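You operate a simulated robot arm through the tools that you are given. There is no shell and no other tool.

The job below is to be done with a simulated robot arm. You get a single attempt, and the scene is never put back.

Task
Finish the half-wrapped bearing, put it in the PARCELS tray and start the black bearing.
Fine: green flap to finish; then one sheet, the bearing in the well, and the orange flap alone.

The check looks at the end state, three seconds after you hand in, the way a careful person would. Anything else that was tipped, shoved, dropped, spilled or broken makes it a failure. Flat cloth is picked up by pressing the open fingertips on it (5 to 10 N) and closing them slowly along it; thin cloth reads only 2 to 8 mm in the jaws.

Robot
A 6-joint arm with a two-finger parallel gripper, fixed in place. Base frame: the origin is on the floor under the middle of its stand, x ahead of it, y to its left, z up; the work surface is at about z = 900. Units: mm, rad, N and s.
With the tool pointing down near the work surface it reaches from about 360 to 760 mm from the base axis. Its first joint turns from -1.152 to 1.152 rad. Payload 2.45 kg.
Tool frame: the origin (TCP) lies between the finger pads and is the grasp point; the fingertips stand 24 mm ahead of it; z points along the fingers, y is the line along which they close. Largest opening 68 mm; finger width 17, thickness 10; the body of the gripper, 40 by 70 mm, starts 41 mm behind the TCP.
Orientation is that of the tool frame in the base frame, as [roll, pitch, yaw] about the fixed x, y, z axes, in that order (R = Rz(yaw) Ry(pitch) Rx(roll)). With the fingers straight down and closing along the base's y, the tool's x points along the base's -x, its y along +y and its z along -z.

Tools
- The arm moves only by the tool arm_command. Its argument "plan" is a list that holds one entry, the list of rows, each a list of 7 numbers: the turn, a rotation vector about the base's x, y, z in units of 6 degrees (1.0 is 6 degrees), then the shift along the base's x, y, z in units of 40 mm (1.0 is 40 mm), then the closure in counts, from 0 (fully open) to 255 (shut). In form: [[[rx, ry, rz, x, y, z, hand], ...]]. A call has 1 to 20 rows; each row shifts and turns the commanded pose from where the row before left it. A call with a number of a shift or a turn outside -1 to 1 is refused whole. Each row takes 0.2 s and may step no farther than 50 mm and 0.15 rad from the row before; otherwise, or with a gripper value out of range, the whole call is refused. A pose out of reach is approached as far as the arm can. The call stops where the force on the tool passes 90 N (or 10 N more than at its start, if that is more) or the arm is blocked; 0.2 s more then pass. Each finger travels about 108 mm/s and halts on what it meets, pressing with about 26 N; the grip force reading is that of the motor and also rises with nothing between the fingers. The clock runs only during rows and for 0.2 s after the last one: add rows that do not move to give the fingers time. The reply holds the time, the measured pose of the TCP, the force on the tool along the base axes, the opening and the grip force, in the units named above and with some noise, with the torque about the TCP (base axes, N m) and any sound that the robot's microphone picked up.
- Cameras (640 x 400 px; columns grow to the right, rows downward): "scene" is fixed at [160.9, 406.8, 1480.8]; the picture's right is [-0.83, -0.56, 0.00], its down [-0.25, 0.36, -0.90] and it looks along [0.51, -0.74, -0.44] (base axes); focal length 314 px, centre (320, 200). "wrist" rides on the gripper at [84, 11, -75] in the tool frame; the picture's right is [-0.13, 0.99, 0.00], its down [-0.60, -0.08, -0.79] and it looks along [-0.79, -0.10, 0.61] (tool axes); focal length 251 px, centre (320, 200).
- camera(camera): a new picture of that camera. The clock stands still meanwhile.
- locate(camera, pixels): for up to 12 pixels [column, row] of the newest picture of that camera ("zoom" is the newest enlarged one), the place [x, y, z] in the base frame of the surface seen there, good to about 2 mm. The clock stands still meanwhile.
- zoom(camera, box): a new picture of the part [left, top, right, bottom] of that camera's present view, enlarged. The clock stands still meanwhile.
- sign_off(): hands the job in; it is judged then, once.

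Leave the gripper open and the arm clear of the work at the hand-in unless told otherwise.

The tools are called after "Emit:" as a command line: name --argument value ..., lists and objects as JSON in quotes. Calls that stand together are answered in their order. arm_command: Moves the arm, as the interface text tells. Its arguments: {"type":"object","properties":{"plan":{"type":"array"}},"required":["plan"]} The other tools are called the same way: camera (camera) takes a picture; locate (camera, pixels) gives the place of the surface under pixels of a picture; zoom (camera, box) takes an enlarged picture of a part of a camera's view; sign_off () hands the job in.

At the start:

```text
t: 0.0
position: [500.1, -48.6, 1283.9]
tool_rot: [-3.141, 0.001, -3.141]
contact_force: [-0.3, 1.0, 0.3]
moment: [0.02, 0.02, -0.02]
opening: 68.0
grasp_force: 0.0
```

scene: 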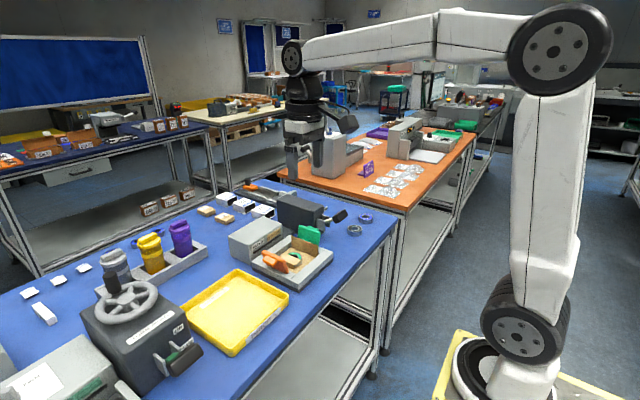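
wrist: 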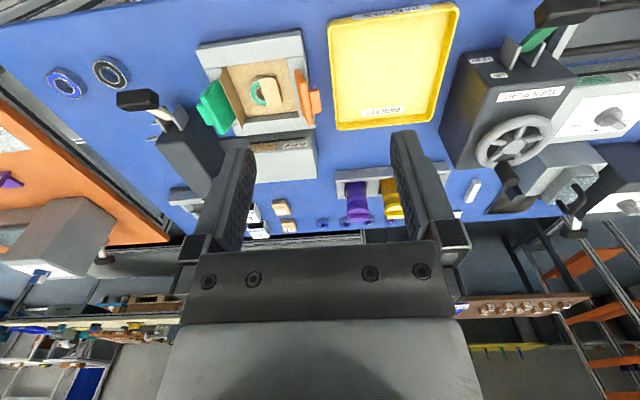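

I start by taking a closer look at the wrapping station, which sits around (290, 255) in the scene picture and (255, 90) in the wrist picture.

Emit:
zoom --camera "scene" --box '[180, 170, 400, 310]'

Emit:
zoom --camera "wrist" --box '[30, 0, 350, 200]'

Emit:
zoom --camera "wrist" --box '[320, 0, 640, 200]'

Emit:
zoom --camera "scene" --box '[0, 180, 300, 400]'

```text
2.86 times, centred on (290, 240) of scene
```

zoom: 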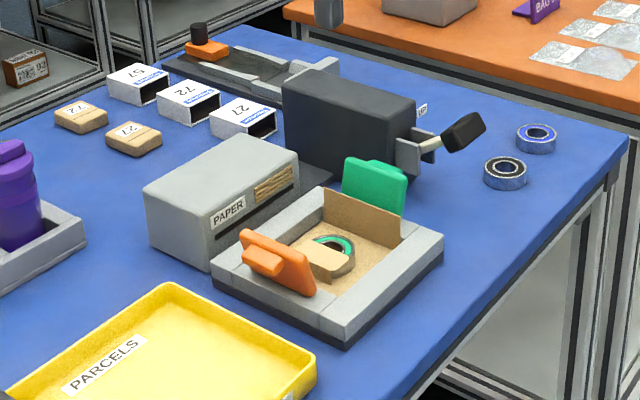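

```text
2.00 times, centred on (190, 100) of wrist
```

zoom: 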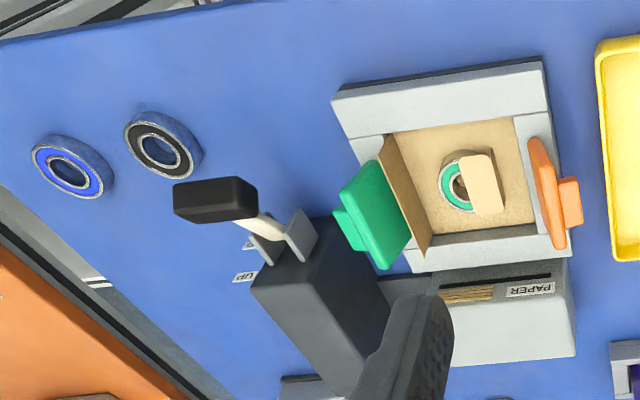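

```text
2.00 times, centred on (480, 100) of wrist
```

zoom: 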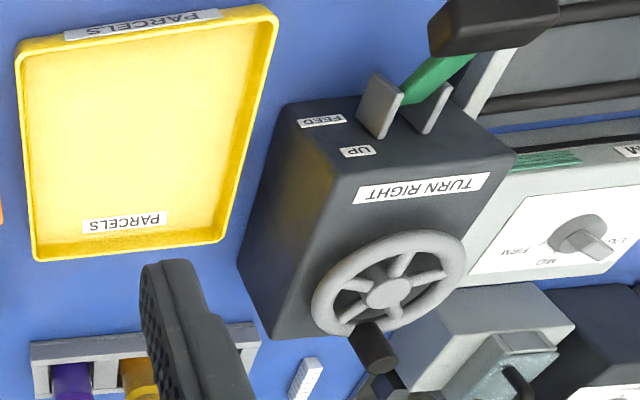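

```text
1.82 times, centred on (150, 290) of scene
```

zoom: 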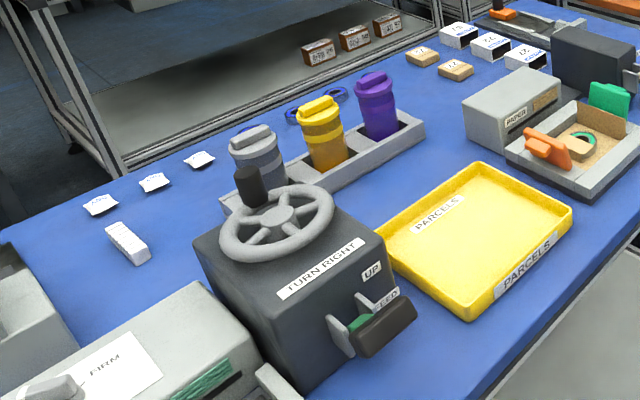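

The station has a green and an orange flap, a sheet half folded over a green bearing, a PAPER box, a dark lever box and a black-faced bearing at wrist (110, 72). Next I measure where these things are.

Emit:
camera --camera "wrist"

Emit:
locate --camera "wrist" --pixels '[[111, 73], [66, 83], [198, 50], [301, 32], [312, 120], [215, 110], [304, 98], [314, 103], [270, 92], [258, 92], [137, 100], [395, 70]]'

Emit:
zoom --camera "wrist" --box '[180, 20, 340, 120]'

Emit:
zoom --camera "scene" --box '[240, 180, 352, 290]'

```text
taken
```

wrist: 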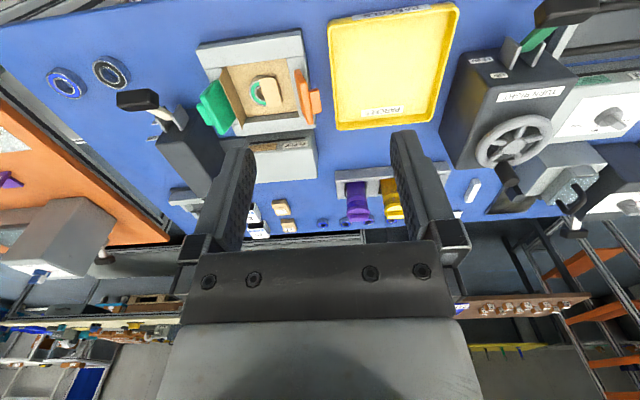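

```text
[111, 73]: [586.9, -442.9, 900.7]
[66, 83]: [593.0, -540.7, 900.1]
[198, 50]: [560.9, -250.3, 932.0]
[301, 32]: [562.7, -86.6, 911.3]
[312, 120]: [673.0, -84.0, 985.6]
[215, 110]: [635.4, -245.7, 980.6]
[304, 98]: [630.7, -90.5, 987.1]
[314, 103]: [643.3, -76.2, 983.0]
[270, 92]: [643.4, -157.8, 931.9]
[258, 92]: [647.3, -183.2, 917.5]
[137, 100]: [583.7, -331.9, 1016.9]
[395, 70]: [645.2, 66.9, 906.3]
```

```text
4.00 times, centred on (260, 70) of wrist
```

zoom: 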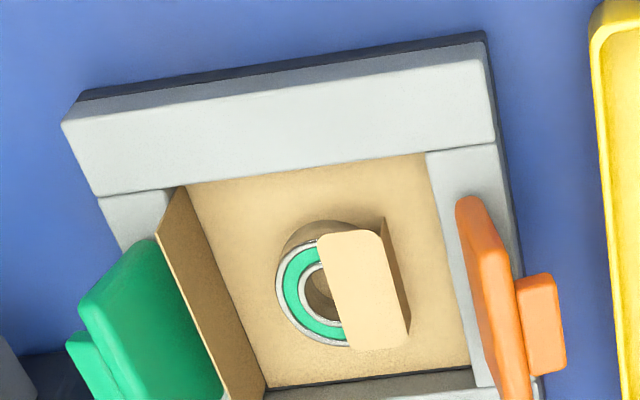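

```text
3.64 times, centred on (296, 235) of scene
```

zoom: 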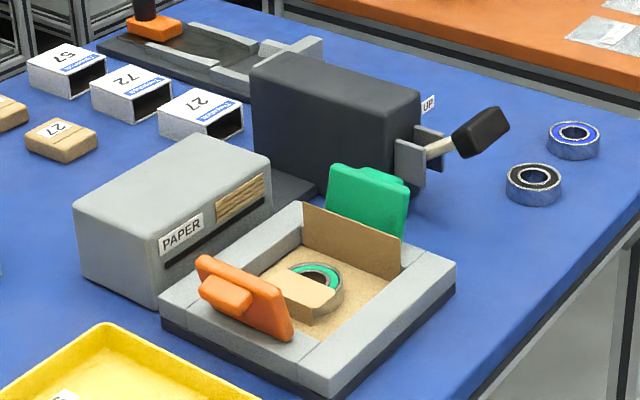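

The orange-side tab already lies on the green bearing at about (643, -158, 932), and the green-side paper is upright beside the green flap. I need a better look at the lever box and its labels, so the arm goes to about (484, -301, 1100), which is free air.

Emit:
arm_command --plan '[[[0, 0, 0, -0.05, -0.7875, -0.575, 0], [0, 0, 0, -0.05, -0.7875, -0.575, 0], [0, 0, 0, -0.05, -0.7875, -0.575, 0], [0, 0, 0, -0.05, -0.7875, -0.575, 0], [0, 0, 0, -0.05, -0.7875, -0.575, 0], [0, 0, 0, -0.05, -0.7875, -0.575, 0], [0, 0, 0, -0.05, -0.7875, -0.575, 0], [0, 0, 0, -0.05, -0.7875, -0.575, 0]]]'

Emit:
camera --camera "wrist"

Emit:
camera --camera "scene"

```text
t: 1.8
position: [486.1, -302.2, 1101.9]
tool_rot: [-3.141, -0.001, -3.14]
contact_force: [-0.1, -0.4, 0.1]
moment: [0.0, 0.05, -0.01]
opening: 67.9
grasp_force: 0.2
```

```text
taken
```

wrist: 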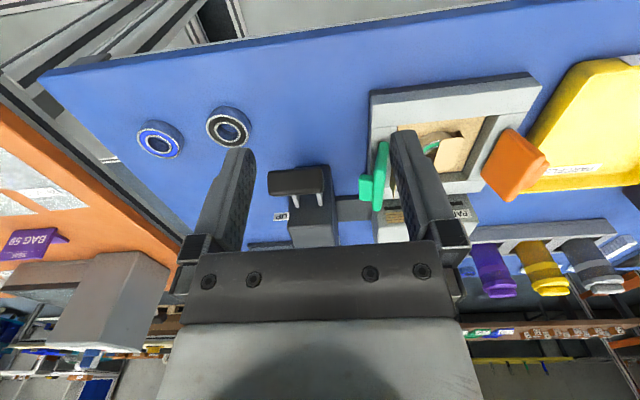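

```text
taken
```

scene: 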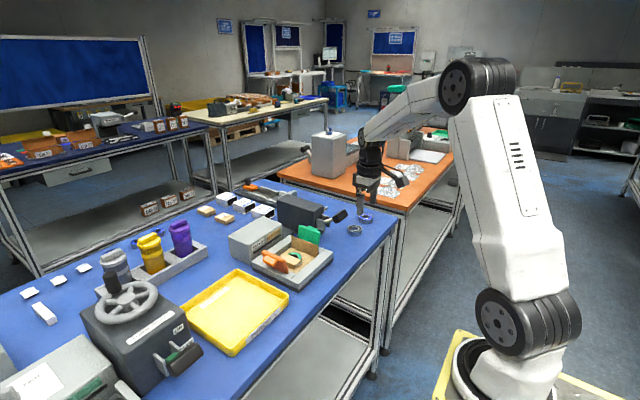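

Now I enlarge the lever region, around (300, 200) in the wrist picture.

Emit:
zoom --camera "wrist" --box '[230, 130, 400, 250]'

Emit:
zoom --camera "wrist" --box '[340, 60, 560, 250]'

Emit:
zoom --camera "scene" --box '[260, 180, 380, 260]'

```text
3.33 times, centred on (315, 190) of wrist
```

zoom: 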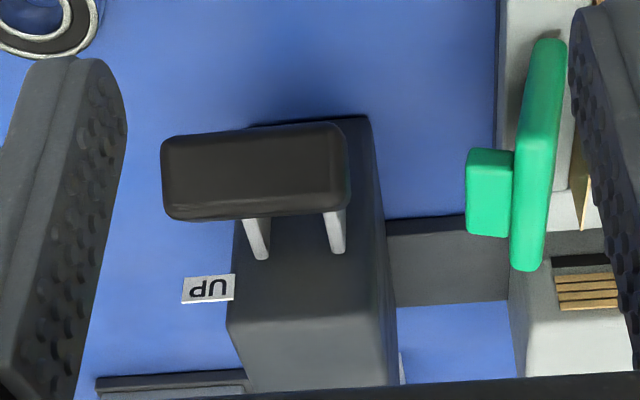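

```text
2.11 times, centred on (450, 155) of wrist
```

zoom: 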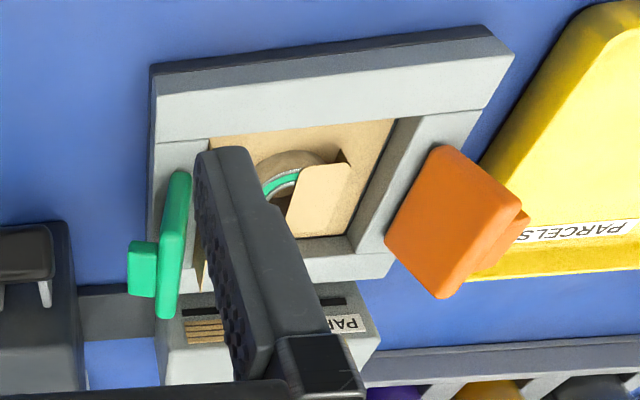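

```text
5.00 times, centred on (320, 220) of scene
```

zoom: 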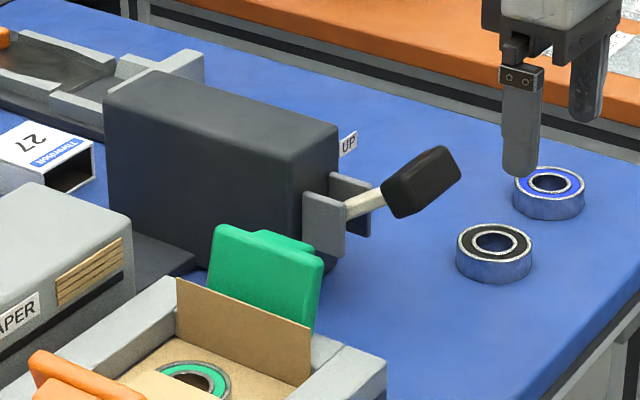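

The lever handle is black, pointing at the robot, with an "UP" tag beside it, and the box is linked to the PAPER box by a dark plate. I tilt the fingers forward 30° and lower a little to look at its front face from a safe distance.

Emit:
arm_command --plan '[[[0, -1, 0, -0.2, -0.1, -0.3, 0], [0, -1, 0, -0.2, -0.1, -0.3, 0], [0, -1, 0, -0.2, -0.1, -0.3, 0], [0, -1, 0, -0.2, -0.1, -0.3, 0], [0, -1, 0, -0.2, -0.1, -0.3, 0], [0, 0, 0, 0, 0, 0, 0]]]'

Emit:
camera --camera "wrist"

Emit:
zoom --camera "wrist" --box '[220, 80, 420, 240]'

```text
t: 3.2
position: [444.9, -319.4, 1041.7]
tool_rot: [-3.141, 0.523, -3.14]
contact_force: [-0.1, -0.1, -0.3]
moment: [0.0, -0.01, 0.02]
opening: 67.9
grasp_force: 0.0
```

```text
taken
```

wrist: 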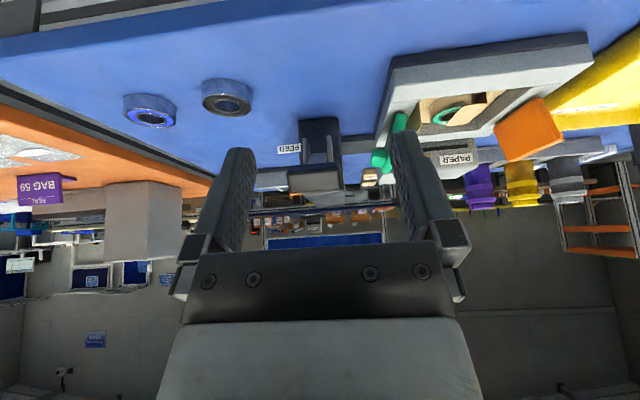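

```text
2.50 times, centred on (320, 160) of wrist
```

zoom: 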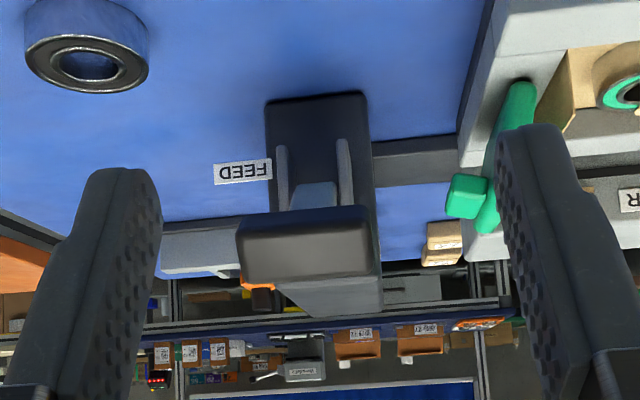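

There is a "FEED" label low on the box (zoom 242, 172), and the "UP" tag is at the top. So the lever presses down to FEED and comes back UP. I measure the lever, box and labels.

Emit:
locate --camera "zoom" --pixels '[[305, 250], [242, 242], [367, 240], [305, 218], [310, 195], [283, 165], [344, 165], [242, 172], [305, 120], [88, 40], [468, 195], [610, 90]]'

Emit:
zoom --camera "wrist" --box '[260, 100, 360, 200]'

```text
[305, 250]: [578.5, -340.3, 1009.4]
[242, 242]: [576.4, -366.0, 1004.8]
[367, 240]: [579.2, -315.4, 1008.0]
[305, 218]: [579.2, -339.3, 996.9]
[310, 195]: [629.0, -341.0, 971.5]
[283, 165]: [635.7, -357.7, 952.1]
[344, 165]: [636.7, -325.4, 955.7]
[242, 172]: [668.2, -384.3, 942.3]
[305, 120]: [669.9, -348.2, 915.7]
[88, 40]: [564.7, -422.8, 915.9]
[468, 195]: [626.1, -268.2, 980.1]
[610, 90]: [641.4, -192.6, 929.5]
```

```text
4.00 times, centred on (310, 150) of wrist
```

zoom: 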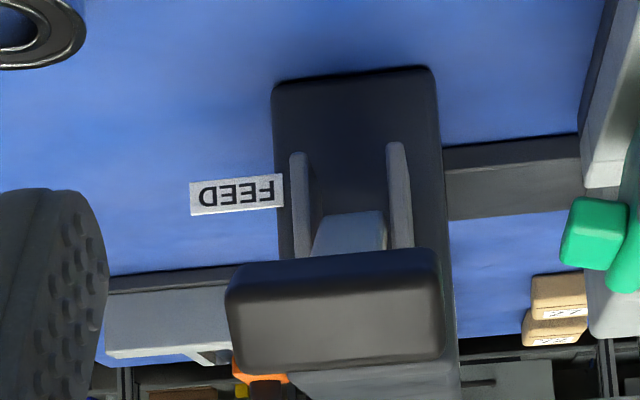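

The handle spans y -366…-315 at about (579, -340, 1008) and FEED lies lower at z ≈ 942. Now I go above the wrapping station with the fingers tilted back for a steep look down on it.

Emit:
arm_command --plan '[[[0, 0, 0, 0, 0.5, 0.6, 0], [0, 1, 0, 0.3, 0.5, 0.6, 0], [0, 1, 0, 0.35, 0.45, 0.3, 0], [0, 1, 0, 0.35, 0.45, 0, 0], [0, 1, 0, 0.35, 0.45, 0, 0], [0, 1, 0, 0.35, 0.45, 0, 0], [0, 1, 0, 0.35, 0.45, 0, 0], [0, 1, 0, 0.35, 0.45, 0, 0], [0, 1, 0, 0.35, 0.4, 0, 0], [0, 1, 0, 0.35, 0.1, 0, 0], [0, 1, 0, 0.3, 0, 0, 0], [0, 0, 0, 0, 0, 0, 0]]]'

Emit:
camera --camera "wrist"

```text
t: 5.8
position: [580.3, -152.7, 1101.0]
tool_rot: [3.141, -0.526, 3.141]
contact_force: [0.2, -0.2, -0.3]
moment: [0.01, 0.01, 0.02]
opening: 68.0
grasp_force: 0.1
```

```text
taken
```

wrist: 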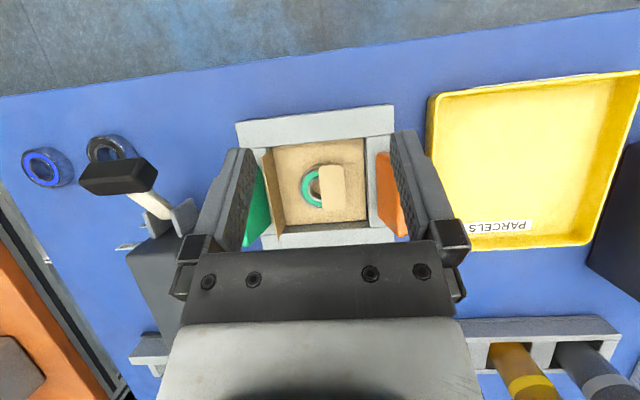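

I enlarge the station in this view (columns 220–420, rows 90–255) and measure frame, paper and flap points.

Emit:
zoom --camera "wrist" --box '[220, 95, 420, 255]'

Emit:
locate --camera "wrist" --pixels '[[236, 124], [393, 107], [315, 185], [332, 187], [312, 200], [320, 168], [270, 150], [283, 232], [264, 150], [366, 140], [368, 220], [330, 235]]'

Emit:
locate --camera "wrist" --pixels '[[256, 200], [262, 175], [384, 170], [395, 220], [250, 240], [404, 232], [378, 155], [343, 180], [322, 205], [343, 205], [305, 215], [376, 225]]'

```text
2.50 times, centred on (320, 175) of wrist
```

zoom: 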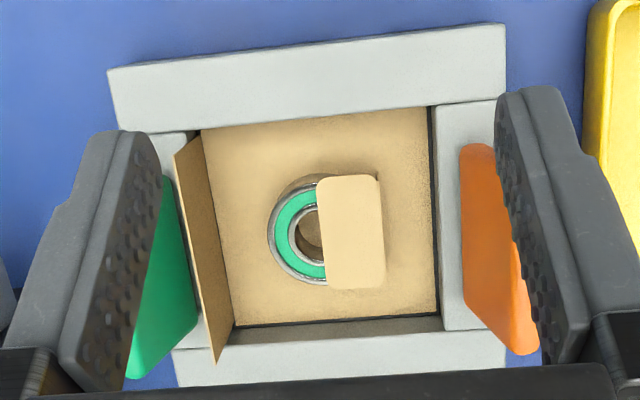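

```text
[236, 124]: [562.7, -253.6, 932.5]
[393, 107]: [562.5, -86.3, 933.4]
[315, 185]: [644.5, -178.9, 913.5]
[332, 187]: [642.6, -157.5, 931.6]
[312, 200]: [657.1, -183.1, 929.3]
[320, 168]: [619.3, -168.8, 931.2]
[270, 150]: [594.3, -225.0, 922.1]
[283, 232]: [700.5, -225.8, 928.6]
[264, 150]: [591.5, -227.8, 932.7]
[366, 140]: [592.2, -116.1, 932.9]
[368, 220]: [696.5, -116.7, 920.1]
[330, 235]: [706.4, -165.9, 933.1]
```

```text
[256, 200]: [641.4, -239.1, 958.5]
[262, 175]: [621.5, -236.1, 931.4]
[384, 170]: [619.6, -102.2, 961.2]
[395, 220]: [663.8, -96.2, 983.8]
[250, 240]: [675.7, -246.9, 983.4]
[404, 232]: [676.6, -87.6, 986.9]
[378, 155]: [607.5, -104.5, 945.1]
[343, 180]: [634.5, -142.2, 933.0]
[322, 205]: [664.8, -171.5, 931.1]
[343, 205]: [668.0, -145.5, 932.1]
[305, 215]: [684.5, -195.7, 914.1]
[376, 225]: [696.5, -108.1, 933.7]
```

Frame top is at z ≈ 933, the well runs x 592–706, y -225…-116, the bearing is about 52 mm across at (643, -172), and the green flap leans outward from a hinge near y ≈ -235. I want to see the green flap's outer side, so I rise and turn the tool 90° to look along +y from above the lever box.

Emit:
arm_command --plan '[[[0, -1, 0, 0, -0.5, 0.5, 0], [0, -1, 0, 0, -0.5, 0.5, 0], [0, -1, 0, 0.1, -0.5, 0, 0], [0, -1, 0, 0.1, -0.5, 0, 0], [0, -1, 0, 0.1, -0.5, 0, 0], [0, 0, 1, 0.2, -0.5, 0, 0], [0, 0, 1, 0.2, -0.5, 0, 0], [0, 0, 1, 0.2, -0.5, 0, 0], [0, 0, 1, 0.2, -0.4, 0, 0], [0, 0, 1, 0.2, -0.4, 0, 0], [0, 0, 1, 0.2, 0, 0, 0], [0, 0, 1, 0.0, 0, 0, 0], [0, 0, 1, 0, 0, 0, 0], [0, 0, 1, 0, 0, 0, 0], [0, 0, 1, 0, 0, 0, 0], [0, 0, 1, 0, 0, 0, 0], [0, 0, 1, 0, 0, 0, 0], [0, 0, 1, 0, 0, 0, 0], [0, 0, 1, 0, 0, 0, 0], [0, 0, 1, 0, 0, 0, 0]]]'

Emit:
camera --camera "wrist"

```text
t: 10.0
position: [641.0, -344.8, 1140.6]
tool_rot: [3.141, 0.0, -1.568]
contact_force: [0.3, -0.4, -0.3]
moment: [-0.02, -0.02, 0.01]
opening: 68.3
grasp_force: 0.1
```

```text
taken
```

wrist: 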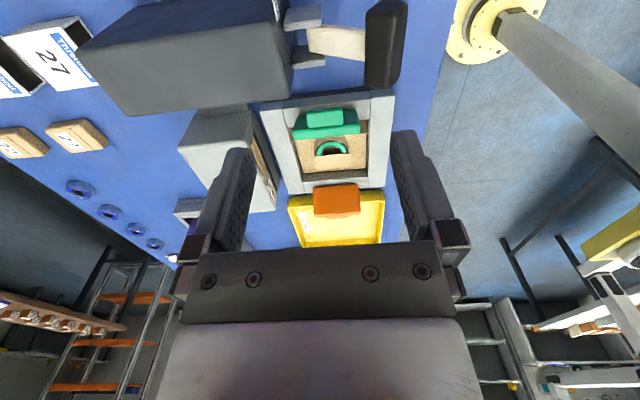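

The 90° turn worked, and the green flap and its outer block show at about (325, 122). I enlarge it and measure the flap, its block and the lever box.

Emit:
zoom --camera "wrist" --box '[240, 70, 420, 190]'

Emit:
locate --camera "wrist" --pixels '[[325, 117], [308, 118], [343, 117], [325, 125], [294, 130], [359, 126], [326, 133], [297, 118], [180, 50], [250, 90], [384, 50], [338, 45]]'

Emit:
locate --camera "wrist" --pixels '[[336, 200], [315, 190], [358, 190], [336, 210], [318, 213], [300, 15], [315, 60], [285, 95], [325, 95], [325, 110], [345, 65], [355, 113]]'

```text
3.33 times, centred on (330, 130) of wrist
```

zoom: 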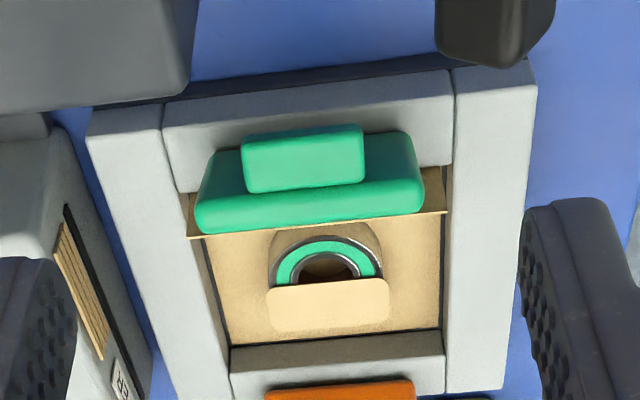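

```text
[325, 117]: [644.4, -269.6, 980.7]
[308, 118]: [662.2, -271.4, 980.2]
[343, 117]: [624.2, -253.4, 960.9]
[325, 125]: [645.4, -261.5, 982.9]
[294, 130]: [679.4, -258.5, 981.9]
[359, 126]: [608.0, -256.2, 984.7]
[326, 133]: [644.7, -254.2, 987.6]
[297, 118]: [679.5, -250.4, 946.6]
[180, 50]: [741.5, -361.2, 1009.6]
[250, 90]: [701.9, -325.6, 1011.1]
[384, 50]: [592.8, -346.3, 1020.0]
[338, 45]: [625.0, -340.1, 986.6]
```

```text
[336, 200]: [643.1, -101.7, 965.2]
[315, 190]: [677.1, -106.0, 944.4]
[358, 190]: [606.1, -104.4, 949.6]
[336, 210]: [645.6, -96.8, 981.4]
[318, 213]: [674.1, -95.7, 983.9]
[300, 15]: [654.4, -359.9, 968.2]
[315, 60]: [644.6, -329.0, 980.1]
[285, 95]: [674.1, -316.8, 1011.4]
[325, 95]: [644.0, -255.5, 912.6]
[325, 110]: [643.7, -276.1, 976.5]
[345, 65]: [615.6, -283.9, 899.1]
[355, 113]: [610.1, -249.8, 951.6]
```

The flap is x 608–680 with its top at z ≈ 986. Its outer block is x 625–662, y -262…-276, z ≈ 962–981, and the lever box top is z 1011 at x ≥ 668. I will shut the fingers, come down behind the block at (643, -300) with tips near z 966, and stop before touching it.

Emit:
arm_command --plan '[[[0, 0, 0, 0.03, 0.55, 0, 255], [0, 0, 0, 0.03, 0.575, -0.5, 255], [0, 0, 0, 0, 0, -1, 255], [0, 0, 0, 0, 0, -1, 255], [0, 0, 0, 0, 0, -1, 255], [0, 0, 0, 0, 0, -0.25, 255], [0, 0, 0, 0, 0, 0, 255]]]'

Emit:
camera --camera "wrist"

Emit:
zoom --camera "scene" --box '[240, 180, 380, 290]'

```text
t: 11.6
position: [643.0, -299.9, 989.7]
tool_rot: [3.141, -0.001, -1.571]
contact_force: [0.1, 0.0, -0.6]
moment: [0.0, 0.0, 0.01]
opening: 0.1
grasp_force: 23.8
```

```text
taken
```

wrist: 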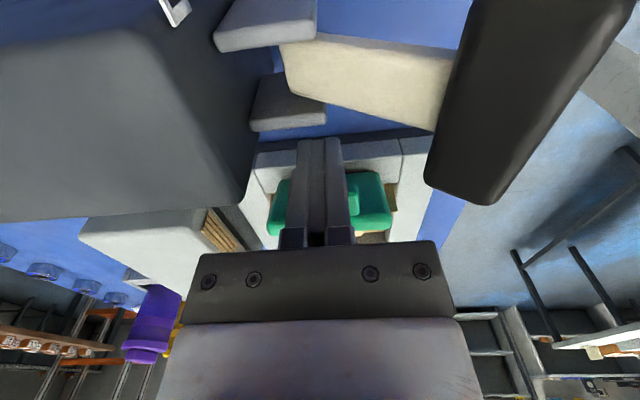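

```text
3.64 times, centred on (310, 235) of scene
```

zoom: 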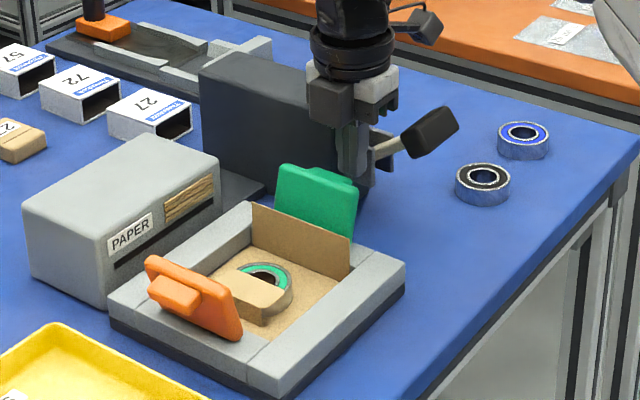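

The fingers stand about 15 mm behind the block with nothing touching. I push along +y in an arc, up and over, to turn the green flap to roughly 45° inward, slowly.

Emit:
arm_command --plan '[[[0, 0, 0, 0, 0.2, 0, 255], [0, 0, 0, 0, 0.18, 0, 255], [0, 0, 0, 0, 0.19, 0.11, 255], [0, 0, 0, 0, 0.19, 0.11, 255], [0, 0, 0, 0, 0.175, 0.09, 255], [0, 0, 0, 0, 0.175, 0.085, 255], [0, 0, 0, 0, 0.18, 0.04, 255], [0, 0, 0, 0, 0.18, 0.035, 255], [0, 0, 0, 0, 0.18, -0.025, 255], [0, 0, 0, 0, 0.18, -0.025, 255]]]'

Emit:
zoom --camera "scene" --box '[240, 180, 380, 290]'

Emit:
camera --camera "wrist"

```text
t: 13.8
position: [641.6, -225.4, 1008.2]
tool_rot: [3.141, -0.001, -1.57]
contact_force: [-0.7, -1.1, -0.2]
moment: [-0.01, 0.02, 0.0]
opening: 0.0
grasp_force: 23.9
```

```text
3.64 times, centred on (310, 235) of scene
```

zoom: 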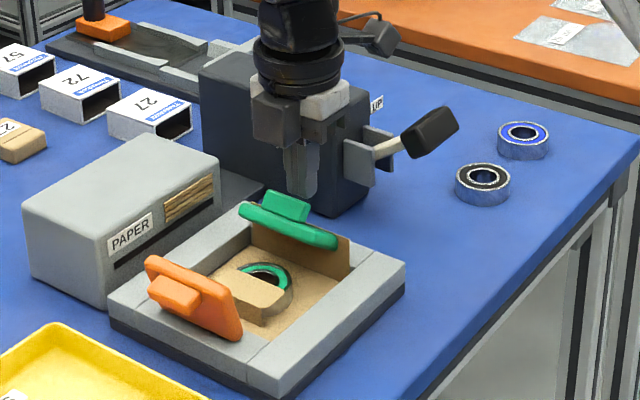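

```text
taken
```

wrist: 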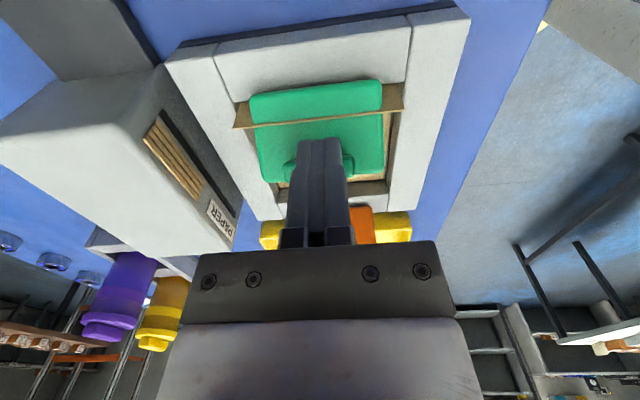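

The flap follows freely with almost no force, and the paper still stands upright. I continue the arc down to near horizontal.

Emit:
arm_command --plan '[[[0, 0, 0, 0.03, 0.155, -0.09, 255], [0, 0, 0, 0, 0.155, -0.09, 255], [0, 0, 0, 0, 0.1625, -0.1125, 255], [0, 0, 0, 0, 0.1625, -0.1125, 255], [0, 0, 0, 0, 0.16, -0.1375, 255], [0, 0, 0, 0, 0.16, -0.1375, 255], [0, 0, 0, 0, 0, 0, 255]]]'

Emit:
zoom --camera "scene" --box '[240, 180, 380, 290]'

Emit:
camera --camera "wrist"

```text
t: 15.4
position: [646.2, -189.1, 987.1]
tool_rot: [-3.127, -0.007, -1.57]
contact_force: [-6.0, -17.8, 40.2]
moment: [-0.46, 0.25, 0.07]
opening: 0.0
grasp_force: 23.6
```

```text
3.64 times, centred on (310, 235) of scene
```

zoom: 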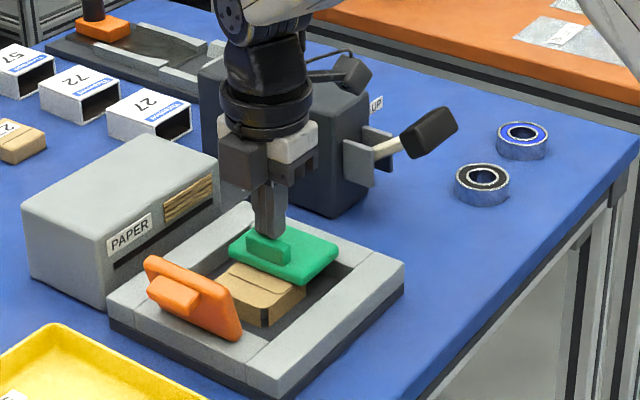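

```text
taken
```

wrist: 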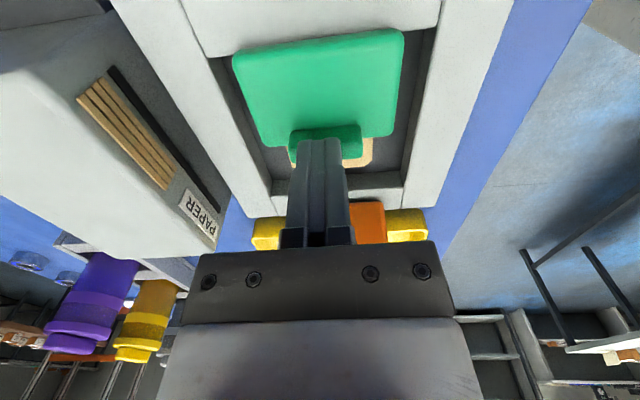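

The paper has changed into a closed parcel and the flap reached its stop at about 40 N. I lift straight off by 40 mm and see whether the flap comes back by itself.

Emit:
arm_command --plan '[[[0, 0, 0, 0, -0.05, 0.3, 255], [0, 0, 0, 0, 0, 0.7, 255], [0, 0, 0, 0, 0, 0.7, 255], [0, 0, 0, 0, 0, 0, 255]]]'

Emit:
zoom --camera "scene" --box '[240, 180, 380, 290]'

Emit:
camera --camera "wrist"

```text
t: 16.4
position: [645.5, -187.5, 1048.5]
tool_rot: [3.139, -0.001, -1.571]
contact_force: [-0.2, -0.5, -0.2]
moment: [-0.04, -0.02, -0.02]
opening: 0.0
grasp_force: 23.1
```

```text
3.64 times, centred on (310, 235) of scene
```

zoom: 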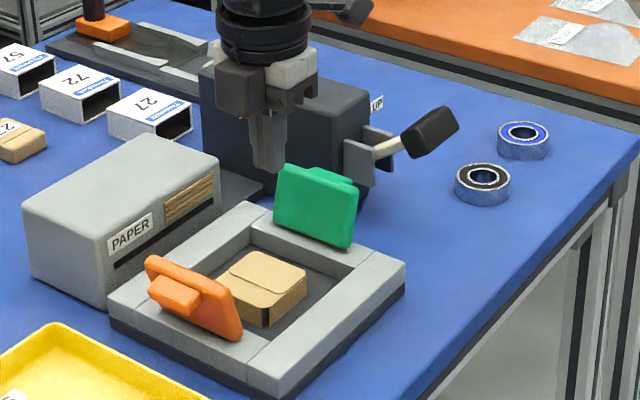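

```text
taken
```

wrist: 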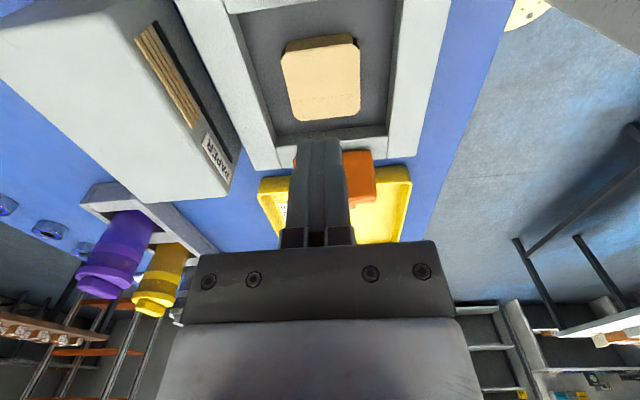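

The flap sprang back open and a finished parcel lies in the well at about wrist (322, 80). I measure it.

Emit:
zoom --camera "wrist" --box '[220, 0, 430, 150]'

Emit:
locate --camera "wrist" --pixels '[[320, 80], [284, 60], [356, 48], [292, 120], [359, 110], [322, 40], [322, 117], [285, 90], [356, 80], [290, 43], [353, 38], [260, 80]]'

```text
2.67 times, centred on (325, 75) of wrist
```

zoom: 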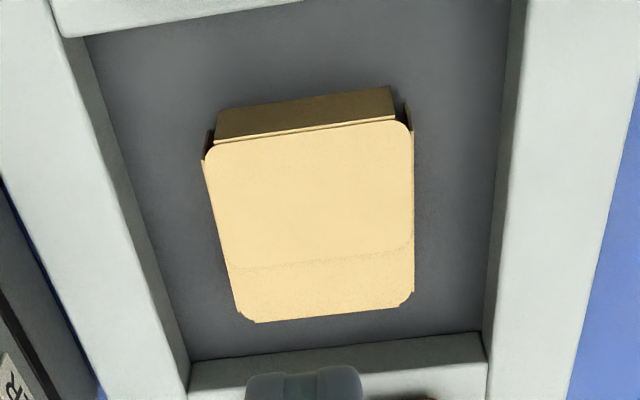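

```text
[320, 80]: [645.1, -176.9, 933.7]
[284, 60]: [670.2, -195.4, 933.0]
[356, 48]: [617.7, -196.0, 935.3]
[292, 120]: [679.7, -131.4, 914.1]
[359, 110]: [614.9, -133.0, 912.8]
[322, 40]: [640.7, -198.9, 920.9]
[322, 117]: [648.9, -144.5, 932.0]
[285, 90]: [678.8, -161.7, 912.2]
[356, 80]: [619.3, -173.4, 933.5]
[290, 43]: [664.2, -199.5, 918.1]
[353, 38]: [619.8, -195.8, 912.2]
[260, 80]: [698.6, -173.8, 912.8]
```

The parcel is about 54 mm in x (617–671) and 57 mm in y (-199…-142), with its top at z 934 and the floor at 912. I open the hand, centre over (644, -171) and go down around it to TCP z ≈ 941, then read the force before closing.

Emit:
arm_command --plan '[[[0, 0, 0, -0.0375, 0.4125, 0, 0], [0, 0, 0, 0, 0, 0, 0], [0, 0, 0, 0, 0, 0, 0], [0, 0, 0, 0, 0, -0.6, 0], [0, 0, 0, 0, 0, -0.6, 0], [0, 0, 0, 0, 0, -0.6, 0], [0, 0, 0, 0, 0, -0.5, 0], [0, 0, 0, 0, 0, -0.38, 0], [0, 0, 0, 0, 0, 0, 0]]]'

Emit:
camera --camera "wrist"

Emit:
zoom --camera "scene" --box '[240, 180, 380, 290]'

```text
t: 18.4
position: [642.8, -173.3, 942.5]
tool_rot: [-3.14, -0.001, -1.571]
contact_force: [-0.2, 0.7, -0.3]
moment: [0.01, 0.04, 0.01]
opening: 68.0
grasp_force: 0.2
```

```text
taken
```

wrist: 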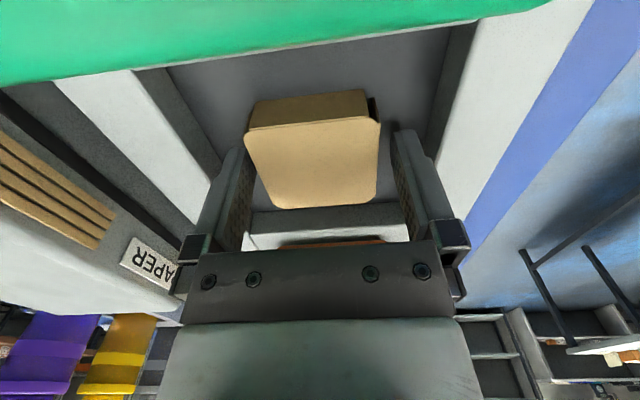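

```text
3.64 times, centred on (310, 235) of scene
```

zoom: 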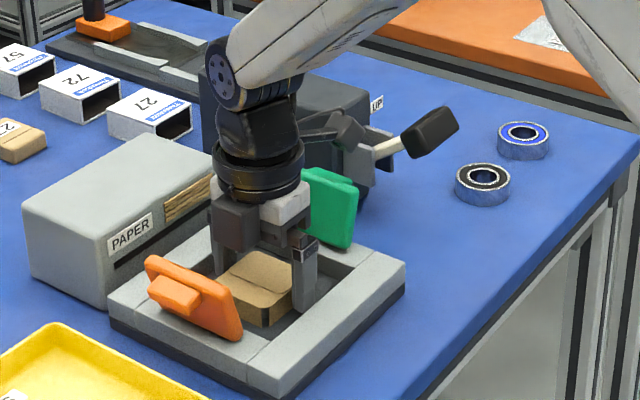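

Both fingers are beside the parcel, the force is about zero, and the TCP is at z 942.5. I close on it gradually and read the opening.

Emit:
arm_command --plan '[[[0, 0, 0, 0, 0, 0, 30], [0, 0, 0, 0, 0, 0, 60], [0, 0, 0, 0, 0, 0, 90], [0, 0, 0, 0, 0, 0, 90], [0, 0, 0, 0, 0, 0, 90]]]'

Emit:
camera --camera "wrist"

```text
t: 19.6
position: [642.6, -172.7, 942.8]
tool_rot: [3.141, 0.001, -1.571]
contact_force: [0.0, 0.2, 0.6]
moment: [0.03, -0.02, -0.02]
opening: 51.3
grasp_force: 25.7
```

```text
taken
```

wrist: 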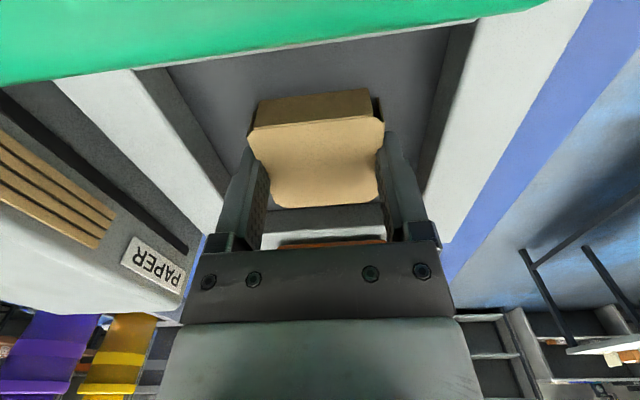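

The grip holds at 51.3 mm and 25.7 N. I lift the parcel straight up about 120 mm and look.

Emit:
arm_command --plan '[[[0, 0, 0, 0, 0, 0.2, 90], [0, 0, 0, 0, 0, 0.4, 90], [0, 0, 0, 0, 0, 0.6, 90], [0, 0, 0, 0, 0, 0.7, 90], [0, 0, 0, 0, 0, 0.7, 90], [0, 0, 0, 0, 0, 0.5, 90], [0, 0, 0, 0, 0, 0, 90]]]'

Emit:
camera --camera "wrist"

Emit:
camera --camera "scene"

```text
t: 21.2
position: [643.6, -174.4, 1065.9]
tool_rot: [3.14, 0.001, -1.571]
contact_force: [0.4, -0.2, -1.7]
moment: [0.0, 0.05, 0.03]
opening: 50.8
grasp_force: 25.5
```

```text
taken
```

wrist: 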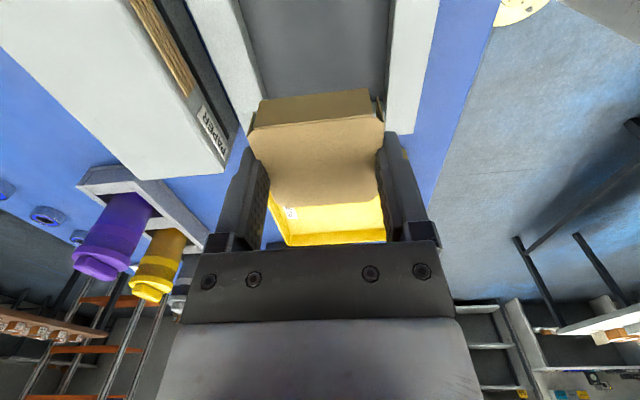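

```text
taken
```

scene: 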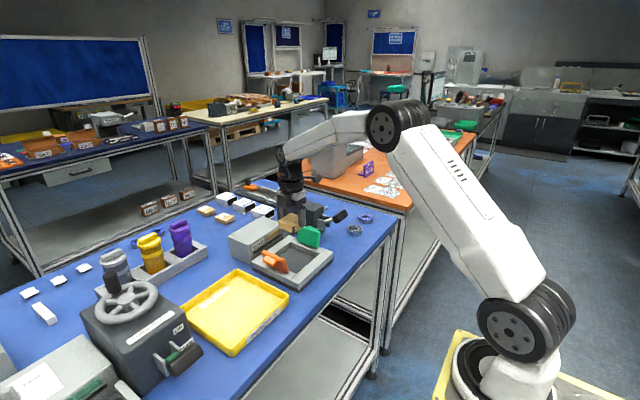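

The parcel came up cleanly and is held. I measure the tray in the scene picture: its floor around (235, 312) and its corners.

Emit:
locate --camera "scene" --pixels '[[235, 312], [236, 271], [288, 294], [184, 316], [233, 355], [245, 300], [230, 330], [260, 298], [205, 315], [236, 284], [232, 338], [205, 290]]'

Emit:
zoom --camera "scene" --box '[170, 255, 310, 365]'

```text
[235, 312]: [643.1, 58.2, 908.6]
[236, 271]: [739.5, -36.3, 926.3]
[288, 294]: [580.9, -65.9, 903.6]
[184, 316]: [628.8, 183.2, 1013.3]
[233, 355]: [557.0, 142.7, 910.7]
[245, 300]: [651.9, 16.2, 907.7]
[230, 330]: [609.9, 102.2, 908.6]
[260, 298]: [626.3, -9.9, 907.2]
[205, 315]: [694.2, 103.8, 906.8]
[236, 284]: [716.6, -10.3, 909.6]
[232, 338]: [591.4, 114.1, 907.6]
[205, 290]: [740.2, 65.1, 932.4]
```

```text
3.64 times, centred on (240, 310) of scene
```

zoom: 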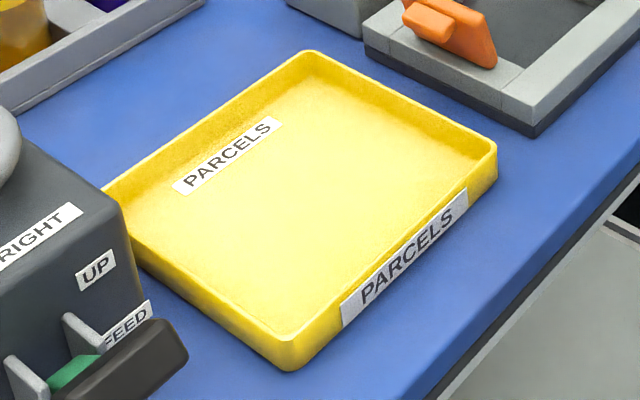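

The tray floor is at z ≈ 908 and spans x 560–740, y -37…145. I carry the parcel across at this height to about (645, 42) and descend to TCP z ≈ 950.

Emit:
arm_command --plan '[[[0, 0, 0, 0, 0.5, 0, 90], [0, 0, 0, 0, 0.9, 0, 90], [0, 0, 0, 0, 0.9, 0, 90], [0, 0, 0, 0.02, 0.9, 0, 90], [0, 0, 0, 0.02, 0.9, 0, 90], [0, 0, 0, 0, 0.8, 0, 90], [0, 0, 0, 0, 0.5, 0, 90], [0, 0, 0, 0, 0, -0.6, 90], [0, 0, 0, 0, 0, -0.7, 90], [0, 0, 0, 0, 0, -0.7, 90], [0, 0, 0, 0, 0, -0.6, 90], [0, 0, 0, 0, 0, -0.3, 90], [0, 0, 0, 0, 0, 0, 90]]]'

Emit:
camera --camera "wrist"

Emit:
zoom --camera "scene" --box '[170, 235, 310, 365]'

```text
t: 24.0
position: [644.9, 43.7, 949.5]
tool_rot: [3.14, 0.001, -1.57]
contact_force: [-0.3, -0.2, -1.8]
moment: [-0.03, 0.02, 0.03]
opening: 51.1
grasp_force: 26.2
```

```text
taken
```

wrist: 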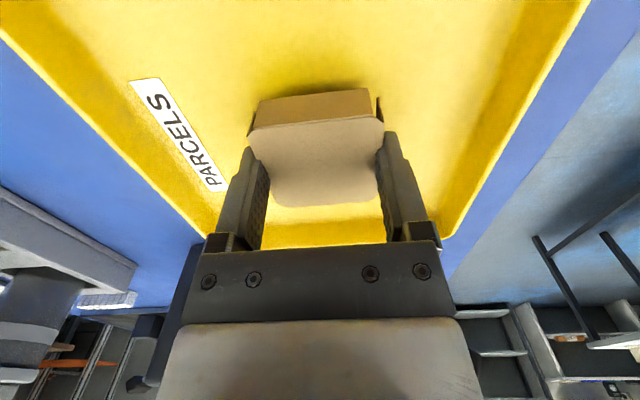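

```text
3.08 times, centred on (240, 300) of scene
```

zoom: 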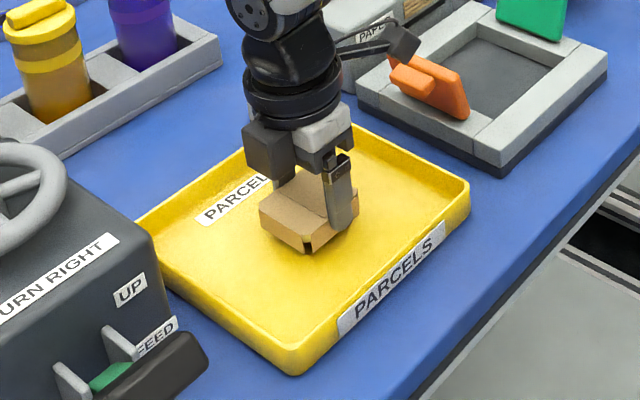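

I am over the tray floor with the parcel still held and its bottom about 10 mm above the yellow floor. I lower in small steps until the force shows contact.

Emit:
arm_command --plan '[[[0, 0, 0, 0, 0, -0.1, 90], [0, 0, 0, 0, 0, -0.08, 90], [0, 0, 0, 0, 0, -0.05, 90], [0, 0, 0, 0, 0, 0, 90]]]'

```text
t: 25.0
position: [644.5, 42.2, 939.9]
tool_rot: [3.141, -0.001, -1.572]
contact_force: [0.0, -0.2, -1.3]
moment: [0.03, 0.03, -0.01]
opening: 50.8
grasp_force: 26.5
```

There is still no contact, only the parcel's own weight of about 1.5 N. I go down a few more millimetres.

Emit:
arm_command --plan '[[[0, 0, 0, 0, 0, -0.05, 90], [0, 0, 0, 0, 0, 0, 90]]]'

Emit:
zoom --camera "scene" --box '[200, 250, 300, 330]'

```text
t: 25.6
position: [644.6, 43.4, 936.6]
tool_rot: [-3.141, -0.001, -1.571]
contact_force: [0.2, 0.3, -0.3]
moment: [-0.01, 0.01, -0.01]
opening: 50.9
grasp_force: 25.9
```

```text
5.00 times, centred on (250, 290) of scene
```

zoom: 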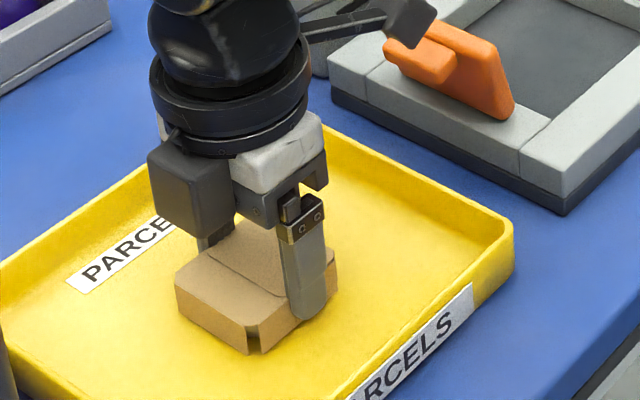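

The weight reading fell to about zero, so the parcel is resting on the tray. One more millimetre down, then I open the hand gradually.

Emit:
arm_command --plan '[[[0, 0, 0, 0, 0, -0.02, 90], [0, 0, 0, 0, 0, 0, 70], [0, 0, 0, 0, 0, 0, 50], [0, 0, 0, 0, 0, 0, 20], [0, 0, 0, 0, 0, 0, 0], [0, 0, 0, 0, 0, 0, 0]]]'

Emit:
zoom --camera "scene" --box '[200, 250, 300, 330]'

Emit:
camera --camera "wrist"

```text
t: 27.0
position: [645.2, 43.1, 936.8]
tool_rot: [3.139, -0.001, -1.572]
contact_force: [1.2, -0.5, -0.8]
moment: [-0.02, 0.02, -0.04]
opening: 68.1
grasp_force: 0.0
```

```text
5.00 times, centred on (250, 290) of scene
```

zoom: 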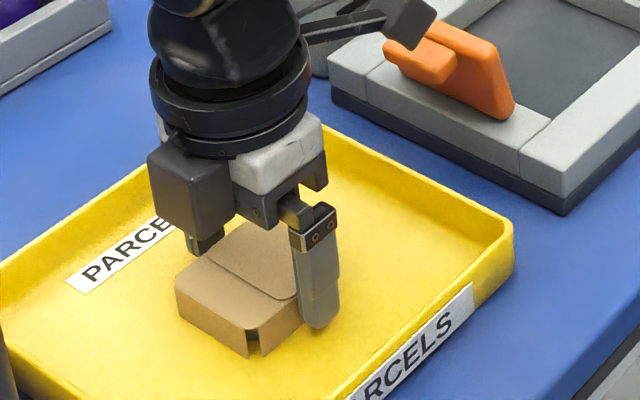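

```text
taken
```

wrist: 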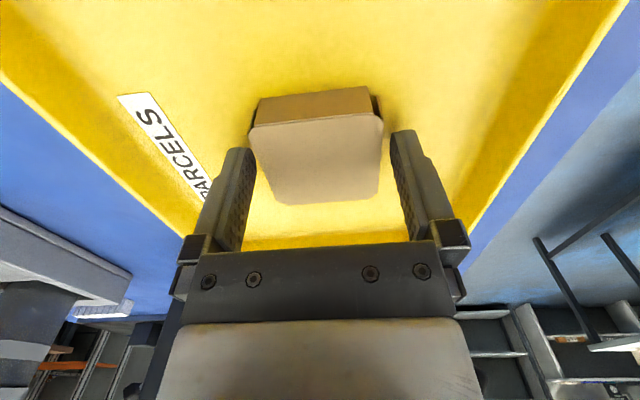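

The parcel is released and sits flat in the tray. I rise straight up and travel back toward the lever at height, closing the hand on the way, to stop above the handle at about (588, -340).

Emit:
arm_command --plan '[[[0, 0, 0, 0, 0, 0.4, 0], [0, 0, 0, 0, 0, 0.9, 0], [0, 0, 0, 0, 0, 1, 0], [0, 0, 0, 0, 0, 1, 0], [0, 0, 0, 0, 0, 1, 0], [0, 0, 0, -0.14, -0.96, 0, 0], [0, 0, 0, -0.14, -0.96, 0, 0], [0, 0, 0, -0.14, -0.96, 0, 255], [0, 0, 0, -0.14, -0.96, 0, 255], [0, 0, 0, -0.14, -0.96, 0, 255], [0, 0, 0, -0.14, -0.96, 0, 255], [0, 0, 0, -0.14, -0.96, 0, 255], [0, 0, 0, -0.14, -0.96, 0, 255], [0, 0, 0, -0.14, -0.96, 0, 255], [0, 0, 0, -0.14, -0.94, 0, 255], [0, 0, 0, 0, 0, 0, 255]]]'

Emit:
camera --camera "wrist"

Emit:
camera --camera "scene"

```text
t: 30.4
position: [588.2, -340.8, 1107.7]
tool_rot: [-3.14, 0.0, -1.571]
contact_force: [0.5, -0.7, 0.2]
moment: [0.05, -0.01, 0.06]
opening: 0.1
grasp_force: 23.5
```

```text
taken
```

wrist: 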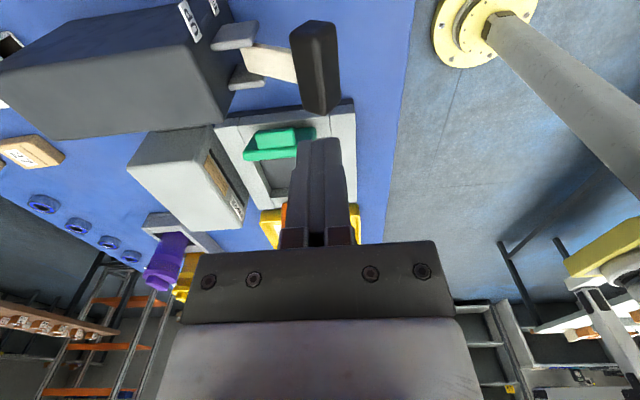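

```text
taken
```

scene: 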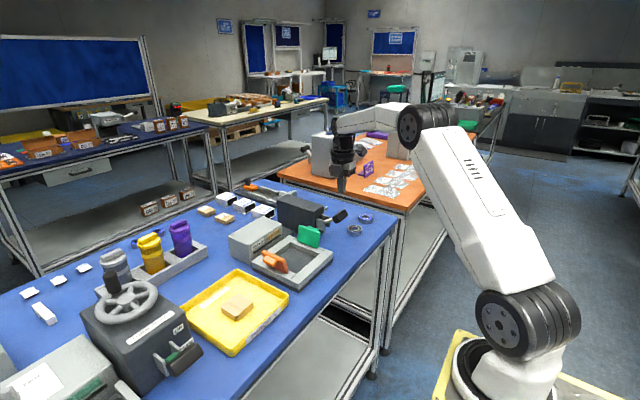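

The parcel lies in the tray at scene (237, 305). I measure the lever handle (about (314, 65) in the wrist picture), its stem and the UP tag to find the pivot.

Emit:
zoom --camera "wrist" --box '[160, 0, 360, 130]'

Emit:
locate --camera "wrist" --pixels '[[300, 35], [308, 25], [333, 30], [328, 70], [312, 70], [321, 112], [285, 65], [262, 60], [235, 35], [245, 75], [188, 20], [320, 100]]'

Emit:
zoom --camera "scene" --box '[280, 180, 380, 260]'

```text
3.08 times, centred on (260, 65) of wrist
```

zoom: 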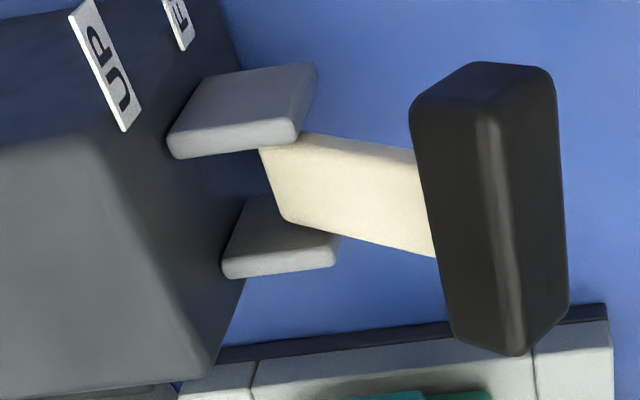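

```text
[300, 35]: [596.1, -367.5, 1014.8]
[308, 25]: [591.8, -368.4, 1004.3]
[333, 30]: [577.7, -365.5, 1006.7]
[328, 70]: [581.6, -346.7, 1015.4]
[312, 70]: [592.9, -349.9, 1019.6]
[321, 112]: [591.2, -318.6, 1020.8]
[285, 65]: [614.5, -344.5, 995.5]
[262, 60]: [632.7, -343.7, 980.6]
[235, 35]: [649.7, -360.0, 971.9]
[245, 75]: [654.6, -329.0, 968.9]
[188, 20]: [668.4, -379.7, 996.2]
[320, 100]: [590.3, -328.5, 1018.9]
```

```text
5.00 times, centred on (330, 220) of scene
```

zoom: 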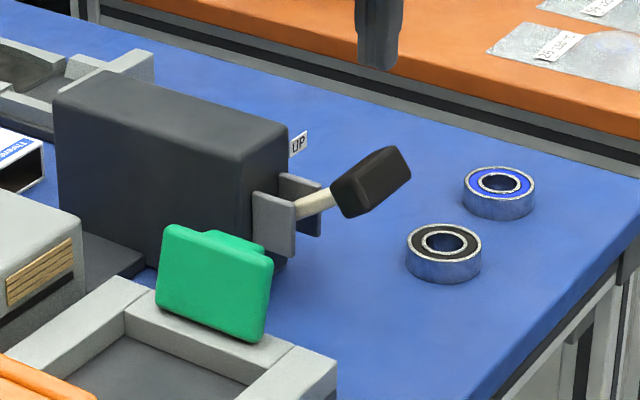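

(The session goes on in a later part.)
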